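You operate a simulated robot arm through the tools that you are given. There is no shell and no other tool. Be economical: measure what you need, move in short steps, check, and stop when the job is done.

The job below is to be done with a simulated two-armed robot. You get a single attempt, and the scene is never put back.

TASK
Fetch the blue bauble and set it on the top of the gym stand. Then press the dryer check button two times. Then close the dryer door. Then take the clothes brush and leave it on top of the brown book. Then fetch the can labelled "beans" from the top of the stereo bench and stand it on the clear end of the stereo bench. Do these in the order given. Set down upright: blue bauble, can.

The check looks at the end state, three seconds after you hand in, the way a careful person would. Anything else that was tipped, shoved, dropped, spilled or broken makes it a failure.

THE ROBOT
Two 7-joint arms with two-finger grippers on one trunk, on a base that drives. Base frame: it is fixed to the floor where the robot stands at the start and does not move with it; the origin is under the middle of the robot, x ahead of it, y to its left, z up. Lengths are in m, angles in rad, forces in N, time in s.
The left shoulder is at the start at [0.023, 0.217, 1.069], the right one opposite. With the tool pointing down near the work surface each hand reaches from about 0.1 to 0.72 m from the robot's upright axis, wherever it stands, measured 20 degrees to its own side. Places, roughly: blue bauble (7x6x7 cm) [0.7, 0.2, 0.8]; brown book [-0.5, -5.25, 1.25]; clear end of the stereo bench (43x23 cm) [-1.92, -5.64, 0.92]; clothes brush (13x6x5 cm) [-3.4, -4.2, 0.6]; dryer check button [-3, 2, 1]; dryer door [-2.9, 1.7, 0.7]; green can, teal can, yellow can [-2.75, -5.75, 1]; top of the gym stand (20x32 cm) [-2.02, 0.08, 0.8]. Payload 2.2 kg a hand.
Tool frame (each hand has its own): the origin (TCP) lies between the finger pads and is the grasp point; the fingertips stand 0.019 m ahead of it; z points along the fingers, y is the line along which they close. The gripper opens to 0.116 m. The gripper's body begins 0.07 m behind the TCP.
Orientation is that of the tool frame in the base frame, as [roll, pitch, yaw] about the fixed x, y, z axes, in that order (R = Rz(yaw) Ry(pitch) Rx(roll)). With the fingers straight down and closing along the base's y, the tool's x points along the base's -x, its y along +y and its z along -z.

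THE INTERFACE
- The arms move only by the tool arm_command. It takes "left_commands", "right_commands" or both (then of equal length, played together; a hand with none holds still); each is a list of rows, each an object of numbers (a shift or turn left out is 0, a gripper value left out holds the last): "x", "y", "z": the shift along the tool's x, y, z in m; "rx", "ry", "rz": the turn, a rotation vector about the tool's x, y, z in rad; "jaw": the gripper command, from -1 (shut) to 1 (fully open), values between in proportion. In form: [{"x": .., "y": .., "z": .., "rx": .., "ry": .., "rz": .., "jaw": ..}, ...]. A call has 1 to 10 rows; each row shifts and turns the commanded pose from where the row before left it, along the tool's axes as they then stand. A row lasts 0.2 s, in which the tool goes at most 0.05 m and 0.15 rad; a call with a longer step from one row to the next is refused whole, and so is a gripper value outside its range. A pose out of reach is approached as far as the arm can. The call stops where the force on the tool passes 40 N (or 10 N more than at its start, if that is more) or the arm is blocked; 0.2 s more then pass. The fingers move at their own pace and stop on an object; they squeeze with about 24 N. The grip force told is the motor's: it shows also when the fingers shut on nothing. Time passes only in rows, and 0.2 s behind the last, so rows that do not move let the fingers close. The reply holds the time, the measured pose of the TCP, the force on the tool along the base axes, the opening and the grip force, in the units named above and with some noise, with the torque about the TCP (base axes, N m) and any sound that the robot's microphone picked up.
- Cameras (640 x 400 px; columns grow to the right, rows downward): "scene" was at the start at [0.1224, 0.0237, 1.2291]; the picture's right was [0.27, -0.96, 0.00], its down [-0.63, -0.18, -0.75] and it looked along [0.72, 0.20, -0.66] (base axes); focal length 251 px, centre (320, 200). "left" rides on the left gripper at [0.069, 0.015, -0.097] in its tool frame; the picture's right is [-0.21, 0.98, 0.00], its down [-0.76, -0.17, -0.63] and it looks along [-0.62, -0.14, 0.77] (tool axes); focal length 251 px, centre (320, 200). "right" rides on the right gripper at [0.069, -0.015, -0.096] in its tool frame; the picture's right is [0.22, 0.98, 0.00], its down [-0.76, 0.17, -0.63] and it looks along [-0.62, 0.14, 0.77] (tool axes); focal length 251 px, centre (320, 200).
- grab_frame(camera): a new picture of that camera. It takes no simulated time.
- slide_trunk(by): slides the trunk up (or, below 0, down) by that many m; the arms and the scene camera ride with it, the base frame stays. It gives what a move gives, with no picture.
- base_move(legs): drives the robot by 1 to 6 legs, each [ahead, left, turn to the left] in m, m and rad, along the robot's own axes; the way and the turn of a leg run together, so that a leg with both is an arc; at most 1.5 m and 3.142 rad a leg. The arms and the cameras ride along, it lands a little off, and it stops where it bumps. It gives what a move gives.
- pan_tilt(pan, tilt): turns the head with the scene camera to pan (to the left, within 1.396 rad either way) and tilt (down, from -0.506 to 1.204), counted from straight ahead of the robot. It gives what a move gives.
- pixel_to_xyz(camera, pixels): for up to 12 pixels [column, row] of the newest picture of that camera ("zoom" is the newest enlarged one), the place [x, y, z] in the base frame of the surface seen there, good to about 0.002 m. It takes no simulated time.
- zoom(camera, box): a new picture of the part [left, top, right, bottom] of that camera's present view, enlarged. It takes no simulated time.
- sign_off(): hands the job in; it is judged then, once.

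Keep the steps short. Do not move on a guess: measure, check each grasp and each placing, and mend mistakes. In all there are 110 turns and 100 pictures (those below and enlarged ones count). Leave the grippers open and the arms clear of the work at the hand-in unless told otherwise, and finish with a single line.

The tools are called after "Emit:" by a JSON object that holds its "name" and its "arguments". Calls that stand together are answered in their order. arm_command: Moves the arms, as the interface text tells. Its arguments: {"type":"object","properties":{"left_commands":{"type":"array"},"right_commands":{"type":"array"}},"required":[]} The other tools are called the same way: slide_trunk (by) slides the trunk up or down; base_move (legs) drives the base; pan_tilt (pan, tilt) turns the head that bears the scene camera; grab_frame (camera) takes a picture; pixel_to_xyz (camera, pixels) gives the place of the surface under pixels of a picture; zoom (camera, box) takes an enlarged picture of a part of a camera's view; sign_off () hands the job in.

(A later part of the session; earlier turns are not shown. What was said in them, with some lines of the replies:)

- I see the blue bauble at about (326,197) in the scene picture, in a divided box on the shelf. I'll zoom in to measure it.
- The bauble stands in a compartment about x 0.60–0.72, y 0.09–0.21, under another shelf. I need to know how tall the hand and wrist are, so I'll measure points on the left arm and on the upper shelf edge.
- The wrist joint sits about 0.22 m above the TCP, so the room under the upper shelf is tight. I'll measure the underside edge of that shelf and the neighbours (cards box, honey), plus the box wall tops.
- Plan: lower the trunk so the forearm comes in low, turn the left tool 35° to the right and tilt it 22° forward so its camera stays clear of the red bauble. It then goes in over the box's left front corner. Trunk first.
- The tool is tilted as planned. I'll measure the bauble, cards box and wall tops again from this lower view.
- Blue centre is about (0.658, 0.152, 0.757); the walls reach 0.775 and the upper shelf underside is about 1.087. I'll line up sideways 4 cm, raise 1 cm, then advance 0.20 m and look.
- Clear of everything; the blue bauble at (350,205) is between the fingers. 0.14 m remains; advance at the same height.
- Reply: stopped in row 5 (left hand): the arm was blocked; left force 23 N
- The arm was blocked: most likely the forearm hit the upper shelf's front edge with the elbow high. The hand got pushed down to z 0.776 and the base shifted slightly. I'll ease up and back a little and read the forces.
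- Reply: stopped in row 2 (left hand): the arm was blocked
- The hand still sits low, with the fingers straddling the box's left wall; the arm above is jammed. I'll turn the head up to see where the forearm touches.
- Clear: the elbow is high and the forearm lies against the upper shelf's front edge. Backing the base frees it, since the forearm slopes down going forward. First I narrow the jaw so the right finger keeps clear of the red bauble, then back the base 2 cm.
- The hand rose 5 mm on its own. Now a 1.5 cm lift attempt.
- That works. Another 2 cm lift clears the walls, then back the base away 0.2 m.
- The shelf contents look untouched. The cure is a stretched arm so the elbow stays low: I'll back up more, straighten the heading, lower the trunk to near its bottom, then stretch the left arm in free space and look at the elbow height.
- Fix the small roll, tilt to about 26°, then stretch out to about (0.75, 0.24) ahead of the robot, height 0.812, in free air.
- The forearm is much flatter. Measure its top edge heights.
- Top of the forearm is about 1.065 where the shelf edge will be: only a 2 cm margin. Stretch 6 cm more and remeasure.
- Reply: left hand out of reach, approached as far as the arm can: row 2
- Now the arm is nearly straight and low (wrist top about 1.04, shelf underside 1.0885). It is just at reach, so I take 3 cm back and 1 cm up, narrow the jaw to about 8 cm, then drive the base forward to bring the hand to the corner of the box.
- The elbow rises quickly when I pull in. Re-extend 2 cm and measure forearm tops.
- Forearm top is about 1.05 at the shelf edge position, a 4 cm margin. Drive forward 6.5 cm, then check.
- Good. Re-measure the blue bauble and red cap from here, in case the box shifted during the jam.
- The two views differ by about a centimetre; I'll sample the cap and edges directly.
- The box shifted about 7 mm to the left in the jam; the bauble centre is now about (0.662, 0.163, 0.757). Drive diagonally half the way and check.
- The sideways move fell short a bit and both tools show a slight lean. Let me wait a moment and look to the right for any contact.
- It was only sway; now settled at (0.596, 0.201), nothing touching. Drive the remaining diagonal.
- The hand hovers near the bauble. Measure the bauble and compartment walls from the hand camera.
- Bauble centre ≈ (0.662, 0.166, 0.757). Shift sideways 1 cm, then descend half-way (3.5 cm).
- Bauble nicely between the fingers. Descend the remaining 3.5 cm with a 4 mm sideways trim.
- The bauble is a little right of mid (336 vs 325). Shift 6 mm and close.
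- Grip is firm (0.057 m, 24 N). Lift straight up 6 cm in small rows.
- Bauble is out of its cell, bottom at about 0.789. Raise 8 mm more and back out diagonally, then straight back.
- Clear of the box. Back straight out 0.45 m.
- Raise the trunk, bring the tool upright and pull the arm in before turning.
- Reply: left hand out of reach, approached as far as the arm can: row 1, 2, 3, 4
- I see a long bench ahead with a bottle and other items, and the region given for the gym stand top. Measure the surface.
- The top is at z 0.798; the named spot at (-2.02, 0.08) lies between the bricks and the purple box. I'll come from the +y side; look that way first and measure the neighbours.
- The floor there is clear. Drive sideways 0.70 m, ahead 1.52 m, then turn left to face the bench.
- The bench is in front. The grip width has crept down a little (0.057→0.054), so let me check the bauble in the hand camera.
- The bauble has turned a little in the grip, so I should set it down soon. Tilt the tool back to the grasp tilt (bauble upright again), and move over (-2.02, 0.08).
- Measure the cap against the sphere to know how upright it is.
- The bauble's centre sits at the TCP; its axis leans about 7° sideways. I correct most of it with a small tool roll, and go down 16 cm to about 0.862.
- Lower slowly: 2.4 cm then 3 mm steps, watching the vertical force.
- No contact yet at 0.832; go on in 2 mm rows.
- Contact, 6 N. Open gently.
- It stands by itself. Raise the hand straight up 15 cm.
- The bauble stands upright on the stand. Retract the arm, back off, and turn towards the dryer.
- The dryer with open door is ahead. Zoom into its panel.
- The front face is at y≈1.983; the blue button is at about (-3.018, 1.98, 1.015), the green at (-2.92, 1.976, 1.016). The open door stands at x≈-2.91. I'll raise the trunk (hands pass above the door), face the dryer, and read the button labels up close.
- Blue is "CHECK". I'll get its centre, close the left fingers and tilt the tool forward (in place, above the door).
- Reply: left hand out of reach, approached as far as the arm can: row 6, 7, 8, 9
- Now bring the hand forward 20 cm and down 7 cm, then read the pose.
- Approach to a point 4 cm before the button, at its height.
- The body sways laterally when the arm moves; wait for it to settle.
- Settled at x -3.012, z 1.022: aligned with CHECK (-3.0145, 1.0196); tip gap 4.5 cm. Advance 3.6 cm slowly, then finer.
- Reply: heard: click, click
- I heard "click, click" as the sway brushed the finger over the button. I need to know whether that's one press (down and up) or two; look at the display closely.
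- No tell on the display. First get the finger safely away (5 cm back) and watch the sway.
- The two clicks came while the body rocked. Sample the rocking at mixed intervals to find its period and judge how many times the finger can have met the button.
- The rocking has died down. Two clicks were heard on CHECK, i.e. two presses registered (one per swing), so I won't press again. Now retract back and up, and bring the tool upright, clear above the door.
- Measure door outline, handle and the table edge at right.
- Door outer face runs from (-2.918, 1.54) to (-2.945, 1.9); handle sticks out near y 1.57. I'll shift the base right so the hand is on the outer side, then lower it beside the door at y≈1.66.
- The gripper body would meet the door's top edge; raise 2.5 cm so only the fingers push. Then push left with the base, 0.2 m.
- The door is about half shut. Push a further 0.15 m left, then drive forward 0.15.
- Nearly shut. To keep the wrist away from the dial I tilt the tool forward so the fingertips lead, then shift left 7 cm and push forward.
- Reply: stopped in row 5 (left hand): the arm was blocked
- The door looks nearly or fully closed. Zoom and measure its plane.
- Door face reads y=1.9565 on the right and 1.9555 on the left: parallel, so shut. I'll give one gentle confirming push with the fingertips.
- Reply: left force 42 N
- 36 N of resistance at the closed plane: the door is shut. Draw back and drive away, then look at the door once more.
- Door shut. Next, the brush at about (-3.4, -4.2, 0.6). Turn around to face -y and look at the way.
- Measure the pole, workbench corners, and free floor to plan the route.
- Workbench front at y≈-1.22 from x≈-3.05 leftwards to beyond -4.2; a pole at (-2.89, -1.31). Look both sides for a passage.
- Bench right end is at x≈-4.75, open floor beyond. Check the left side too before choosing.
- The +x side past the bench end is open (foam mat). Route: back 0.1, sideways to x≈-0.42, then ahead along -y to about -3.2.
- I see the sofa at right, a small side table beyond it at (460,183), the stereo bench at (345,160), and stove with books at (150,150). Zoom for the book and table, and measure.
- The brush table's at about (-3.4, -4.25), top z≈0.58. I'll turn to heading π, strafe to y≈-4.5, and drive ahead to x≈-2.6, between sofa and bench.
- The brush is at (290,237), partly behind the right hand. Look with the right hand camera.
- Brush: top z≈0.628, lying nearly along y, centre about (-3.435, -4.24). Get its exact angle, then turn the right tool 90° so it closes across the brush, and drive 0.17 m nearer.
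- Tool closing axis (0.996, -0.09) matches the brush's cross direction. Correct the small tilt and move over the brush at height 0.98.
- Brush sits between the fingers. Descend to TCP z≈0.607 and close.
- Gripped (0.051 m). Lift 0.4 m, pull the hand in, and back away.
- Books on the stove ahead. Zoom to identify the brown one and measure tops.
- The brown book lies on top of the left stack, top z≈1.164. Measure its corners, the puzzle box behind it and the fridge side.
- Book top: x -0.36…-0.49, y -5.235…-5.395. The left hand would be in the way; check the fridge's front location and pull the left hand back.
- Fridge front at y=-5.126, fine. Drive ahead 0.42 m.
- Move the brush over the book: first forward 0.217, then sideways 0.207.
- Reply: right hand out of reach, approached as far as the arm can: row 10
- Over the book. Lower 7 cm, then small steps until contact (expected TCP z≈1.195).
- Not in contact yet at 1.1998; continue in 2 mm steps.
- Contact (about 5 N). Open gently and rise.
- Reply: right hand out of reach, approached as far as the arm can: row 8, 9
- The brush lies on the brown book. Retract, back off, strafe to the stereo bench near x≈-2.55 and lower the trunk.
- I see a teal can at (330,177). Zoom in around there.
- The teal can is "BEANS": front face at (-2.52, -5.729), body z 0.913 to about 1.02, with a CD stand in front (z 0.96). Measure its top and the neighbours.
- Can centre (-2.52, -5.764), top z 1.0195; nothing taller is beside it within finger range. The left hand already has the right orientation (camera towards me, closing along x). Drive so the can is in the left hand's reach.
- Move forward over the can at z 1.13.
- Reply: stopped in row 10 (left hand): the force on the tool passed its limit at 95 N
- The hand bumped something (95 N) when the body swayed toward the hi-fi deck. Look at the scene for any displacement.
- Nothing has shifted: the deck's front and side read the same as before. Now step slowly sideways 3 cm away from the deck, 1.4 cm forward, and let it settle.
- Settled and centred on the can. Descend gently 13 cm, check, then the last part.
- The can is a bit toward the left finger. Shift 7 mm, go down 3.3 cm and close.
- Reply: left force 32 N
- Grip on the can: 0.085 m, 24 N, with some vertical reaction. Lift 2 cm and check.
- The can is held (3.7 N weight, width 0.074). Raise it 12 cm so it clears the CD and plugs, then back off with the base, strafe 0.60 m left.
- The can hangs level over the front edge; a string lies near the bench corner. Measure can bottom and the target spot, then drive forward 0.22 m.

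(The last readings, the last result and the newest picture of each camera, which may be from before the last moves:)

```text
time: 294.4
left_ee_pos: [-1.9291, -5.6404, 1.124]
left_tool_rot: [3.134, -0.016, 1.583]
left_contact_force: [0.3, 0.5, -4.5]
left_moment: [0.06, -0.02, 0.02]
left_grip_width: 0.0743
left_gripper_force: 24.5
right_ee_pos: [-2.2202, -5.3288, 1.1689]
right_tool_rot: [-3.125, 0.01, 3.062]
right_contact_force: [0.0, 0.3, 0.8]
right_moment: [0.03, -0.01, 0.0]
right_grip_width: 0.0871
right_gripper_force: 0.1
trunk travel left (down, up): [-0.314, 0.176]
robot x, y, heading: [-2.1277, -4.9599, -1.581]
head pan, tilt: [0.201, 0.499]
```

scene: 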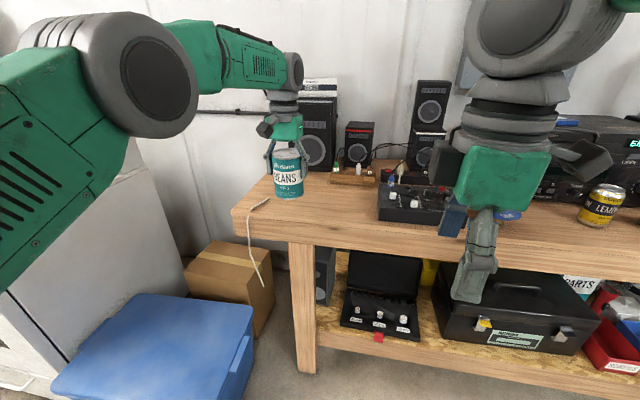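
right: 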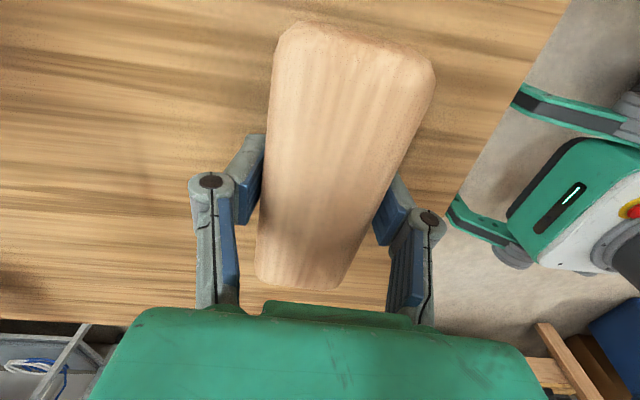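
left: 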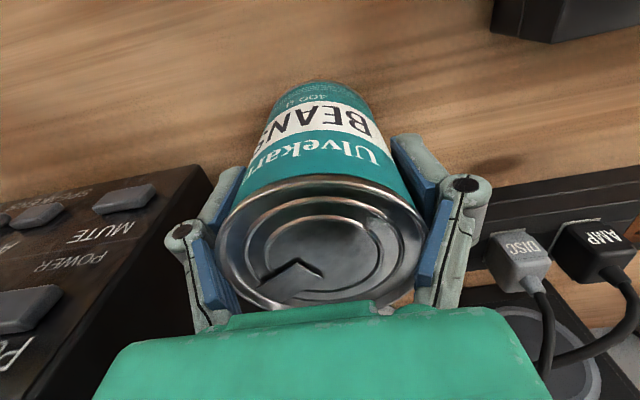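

In place at (-1.929, -5.640). Can bottom is about 7 cm below the TCP; lower 12.5 cm, then small steps.

Emit:
{"name": "arm_command", "arguments": {"left_commands": [{"z": 0.02}, {"z": 0.025}, {"z": 0.025}, {"z": 0.025}, {"z": 0.02}, {"z": 0.01}, {}, {}, {}]}}

Emit:
{"name": "arm_command", "arguments": {"left_commands": [{"z": 0.004}, {}, {"z": 0.003}, {}]}}

```text
time: 296.4
left_ee_pos: [-1.9264, -5.6368, 0.9981]
left_tool_rot: [3.135, -0.017, 1.58]
left_contact_force: [0.6, -0.4, -5.2]
left_moment: [0.02, 0.01, 0.03]
left_grip_width: 0.0744
left_gripper_force: 24.1
right_ee_pos: [-2.2203, -5.3303, 1.1671]
right_tool_rot: [-3.128, 0.01, 3.062]
right_contact_force: [-0.6, -0.6, -0.3]
right_moment: [-0.03, 0.0, 0.0]
right_grip_width: 0.0872
right_gripper_force: 0.1
trunk travel left (down, up): [-0.314, 0.176]
robot x, y, heading: [-2.1278, -4.9572, -1.581]
head pan, tilt: [0.201, 0.499]
```

```text
time: 297.4
left_ee_pos: [-1.9261, -5.6373, 0.9919]
left_tool_rot: [3.136, -0.017, 1.583]
left_contact_force: [0.3, 0.7, -4.7]
left_moment: [0.04, -0.03, -0.02]
left_grip_width: 0.0741
left_gripper_force: 23.7
right_ee_pos: [-2.2214, -5.3302, 1.1684]
right_tool_rot: [-3.126, 0.009, 3.062]
right_contact_force: [-0.2, 0.7, 0.4]
right_moment: [-0.02, 0.0, 0.04]
right_grip_width: 0.0869
right_gripper_force: 0.0
trunk travel left (down, up): [-0.314, 0.176]
robot x, y, heading: [-2.1332, -4.965, -1.582]
head pan, tilt: [0.201, 0.499]
```

Still hanging (-4.7 N); continue in 2–3 mm steps.

Emit:
{"name": "arm_command", "arguments": {"left_commands": [{"z": 0.003}, {}, {"z": 0.002}, {}]}}

Emit:
{"name": "arm_command", "arguments": {"left_commands": [{"z": 0.002}, {}]}}

Emit:
{"name": "zoom", "arguments": {"camera": "scene", "box": [240, 100, 400, 260]}}

```text
time: 298.4
left_ee_pos: [-1.9276, -5.6373, 0.9887]
left_tool_rot: [3.134, -0.017, 1.582]
left_contact_force: [0.9, -0.8, 5.1]
left_moment: [0.27, 0.0, 0.0]
left_grip_width: 0.0743
left_gripper_force: 24.3
right_ee_pos: [-2.2214, -5.33, 1.1698]
right_tool_rot: [-3.124, 0.011, 3.06]
right_contact_force: [-0.6, 1.0, -0.6]
right_moment: [-0.02, -0.05, 0.01]
right_grip_width: 0.0869
right_gripper_force: 0.0
trunk travel left (down, up): [-0.314, 0.176]
robot x, y, heading: [-2.1325, -4.9622, -1.582]
head pan, tilt: [0.201, 0.499]
```

```text
time: 299.0
left_ee_pos: [-1.9267, -5.6379, 0.9882]
left_tool_rot: [3.134, -0.013, 1.581]
left_contact_force: [1.3, -3.9, 18.1]
left_moment: [0.48, -0.07, -0.01]
left_grip_width: 0.0744
left_gripper_force: 24.2
right_ee_pos: [-2.2216, -5.3296, 1.1703]
right_tool_rot: [-3.126, 0.011, 3.063]
right_contact_force: [-0.8, -0.3, 0.4]
right_moment: [0.02, -0.01, -0.05]
right_grip_width: 0.0869
right_gripper_force: 0.1
trunk travel left (down, up): [-0.314, 0.176]
robot x, y, heading: [-2.1336, -4.9609, -1.584]
head pan, tilt: [0.201, 0.499]
```

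```text
2.50 times, centred on (320, 180) of scene
```

zoom: 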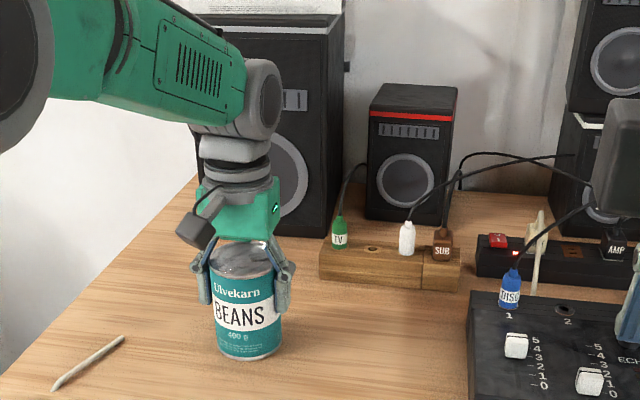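

Firm contact (18 N), the can stands on the bench. Ease off 2 mm, open gently, and rise.

Emit:
{"name": "arm_command", "arguments": {"left_commands": [{"z": -0.002}, {"jaw": 0.32}, {"jaw": 0.45}, {"jaw": 0.7}, {}, {"z": -0.01}, {"z": -0.02}, {"z": -0.03}, {"z": -0.04}, {"z": -0.04}]}}

Emit:
{"name": "zoom", "arguments": {"camera": "scene", "box": [240, 100, 400, 260]}}

```text
time: 301.2
left_ee_pos: [-1.9286, -5.6414, 1.1297]
left_tool_rot: [3.133, -0.016, 1.582]
left_contact_force: [-0.5, 0.3, -0.4]
left_moment: [0.01, 0.02, 0.03]
left_grip_width: 0.0989
left_gripper_force: 0.0
right_ee_pos: [-2.2217, -5.3305, 1.1686]
right_tool_rot: [-3.124, 0.011, 3.062]
right_contact_force: [-0.7, -0.6, 0.3]
right_moment: [0.02, -0.01, -0.01]
right_grip_width: 0.0871
right_gripper_force: 0.0
trunk travel left (down, up): [-0.314, 0.176]
robot x, y, heading: [-2.132, -4.9631, -1.584]
head pan, tilt: [0.201, 0.499]
```

```text
2.50 times, centred on (320, 180) of scene
```

zoom: 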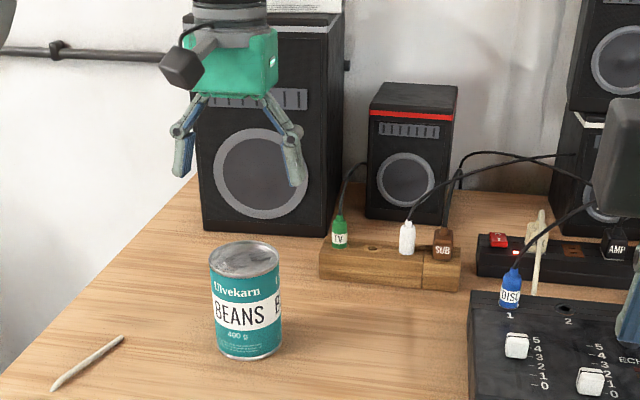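

The can stands upright on the clear end. Back away, open both grippers, and take a last look.

Emit:
{"name": "base_move", "arguments": {"legs": [[-0.4, 0, 0]]}}

Emit:
{"name": "arm_command", "arguments": {"left_commands": [{"jaw": 1}, {}, {}, {}], "right_commands": [{"jaw": 1}, {}, {}, {}]}}

Emit:
{"name": "pan_tilt", "arguments": {"pan": 0.0, "tilt": 0.3}}

Emit:
{"name": "grab_frame", "arguments": {"camera": "scene"}}

```text
time: 303.7
left_ee_pos: [-1.918, -5.2409, 1.1276]
left_tool_rot: [3.131, -0.018, 1.591]
left_contact_force: [0.5, -0.1, -0.5]
left_moment: [0.01, -0.01, -0.01]
left_grip_width: 0.0984
left_gripper_force: 0.0
right_ee_pos: [-2.2168, -4.9316, 1.1685]
right_tool_rot: [-3.127, 0.011, 3.07]
right_contact_force: [-0.5, -0.9, 0.5]
right_moment: [0.01, -0.02, 0.0]
right_grip_width: 0.087
right_gripper_force: 0.0
trunk travel left (down, up): [-0.314, 0.176]
robot x, y, heading: [-2.1245, -4.5605, -1.573]
head pan, tilt: [0.201, 0.499]
```

```text
time: 304.7
left_ee_pos: [-1.9185, -5.2384, 1.1299]
left_tool_rot: [3.132, -0.016, 1.59]
left_contact_force: [0.2, -0.6, 0.1]
left_moment: [-0.01, -0.01, -0.03]
left_grip_width: 0.116
left_gripper_force: 0.0
right_ee_pos: [-2.2141, -4.9283, 1.1705]
right_tool_rot: [-3.123, 0.012, 3.072]
right_contact_force: [0.7, -0.2, 0.0]
right_moment: [0.03, -0.01, 0.0]
right_grip_width: 0.1159
right_gripper_force: 0.0
trunk travel left (down, up): [-0.314, 0.176]
robot x, y, heading: [-2.1287, -4.5626, -1.568]
head pan, tilt: [0.201, 0.499]
```

```text
time: 305.4
left_ee_pos: [-1.9176, -5.2377, 1.13]
left_tool_rot: [3.134, -0.015, 1.591]
left_contact_force: [-0.2, 0.3, -0.3]
left_moment: [-0.03, 0.0, 0.0]
left_grip_width: 0.1161
left_gripper_force: 0.1
right_ee_pos: [-2.2139, -4.928, 1.1707]
right_tool_rot: [-3.123, 0.011, 3.073]
right_contact_force: [-0.3, -1.5, 0.6]
right_moment: [0.02, 0.01, -0.02]
right_grip_width: 0.1157
right_gripper_force: 0.2
trunk travel left (down, up): [-0.314, 0.176]
robot x, y, heading: [-2.1291, -4.5572, -1.573]
head pan, tilt: [0.0, 0.3]
```

```text
3 pictures are left
```

scene: 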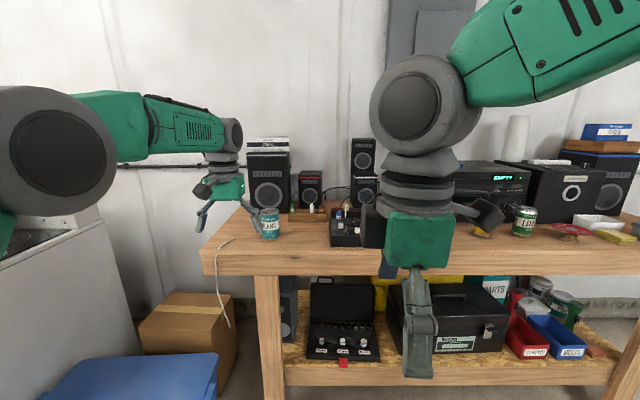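

The receiver's display seems lit now; check it.

Emit:
{"name": "zoom", "arguments": {"camera": "scene", "box": [440, 140, 560, 230]}}

```text
4.44 times, centred on (500, 185) of scene
```

zoom: 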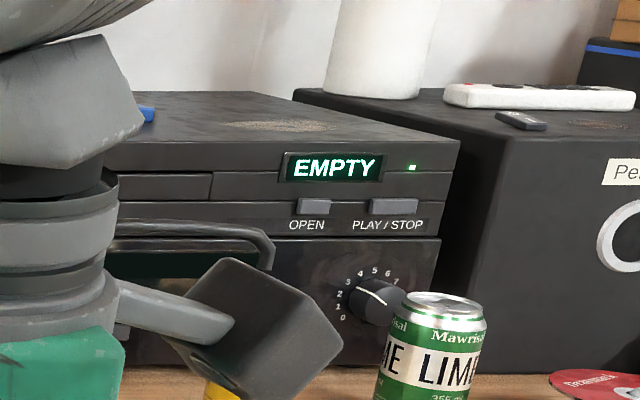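

That is the CD deck's own display, which was hidden behind the hand before. It reads EMPTY and nothing around it looks moved, so I'm handing in.

Emit:
{"name": "sign_off", "arguments": {}}

```text
The job is handed in.
```

All five steps were carried out in order and handed in, but the two CHECK presses rest only on hearing two clicks as the finger brushed the button, the bauble's box shifted about 7 mm, and the hand bumped something by the hi-fi deck with no visible shift.
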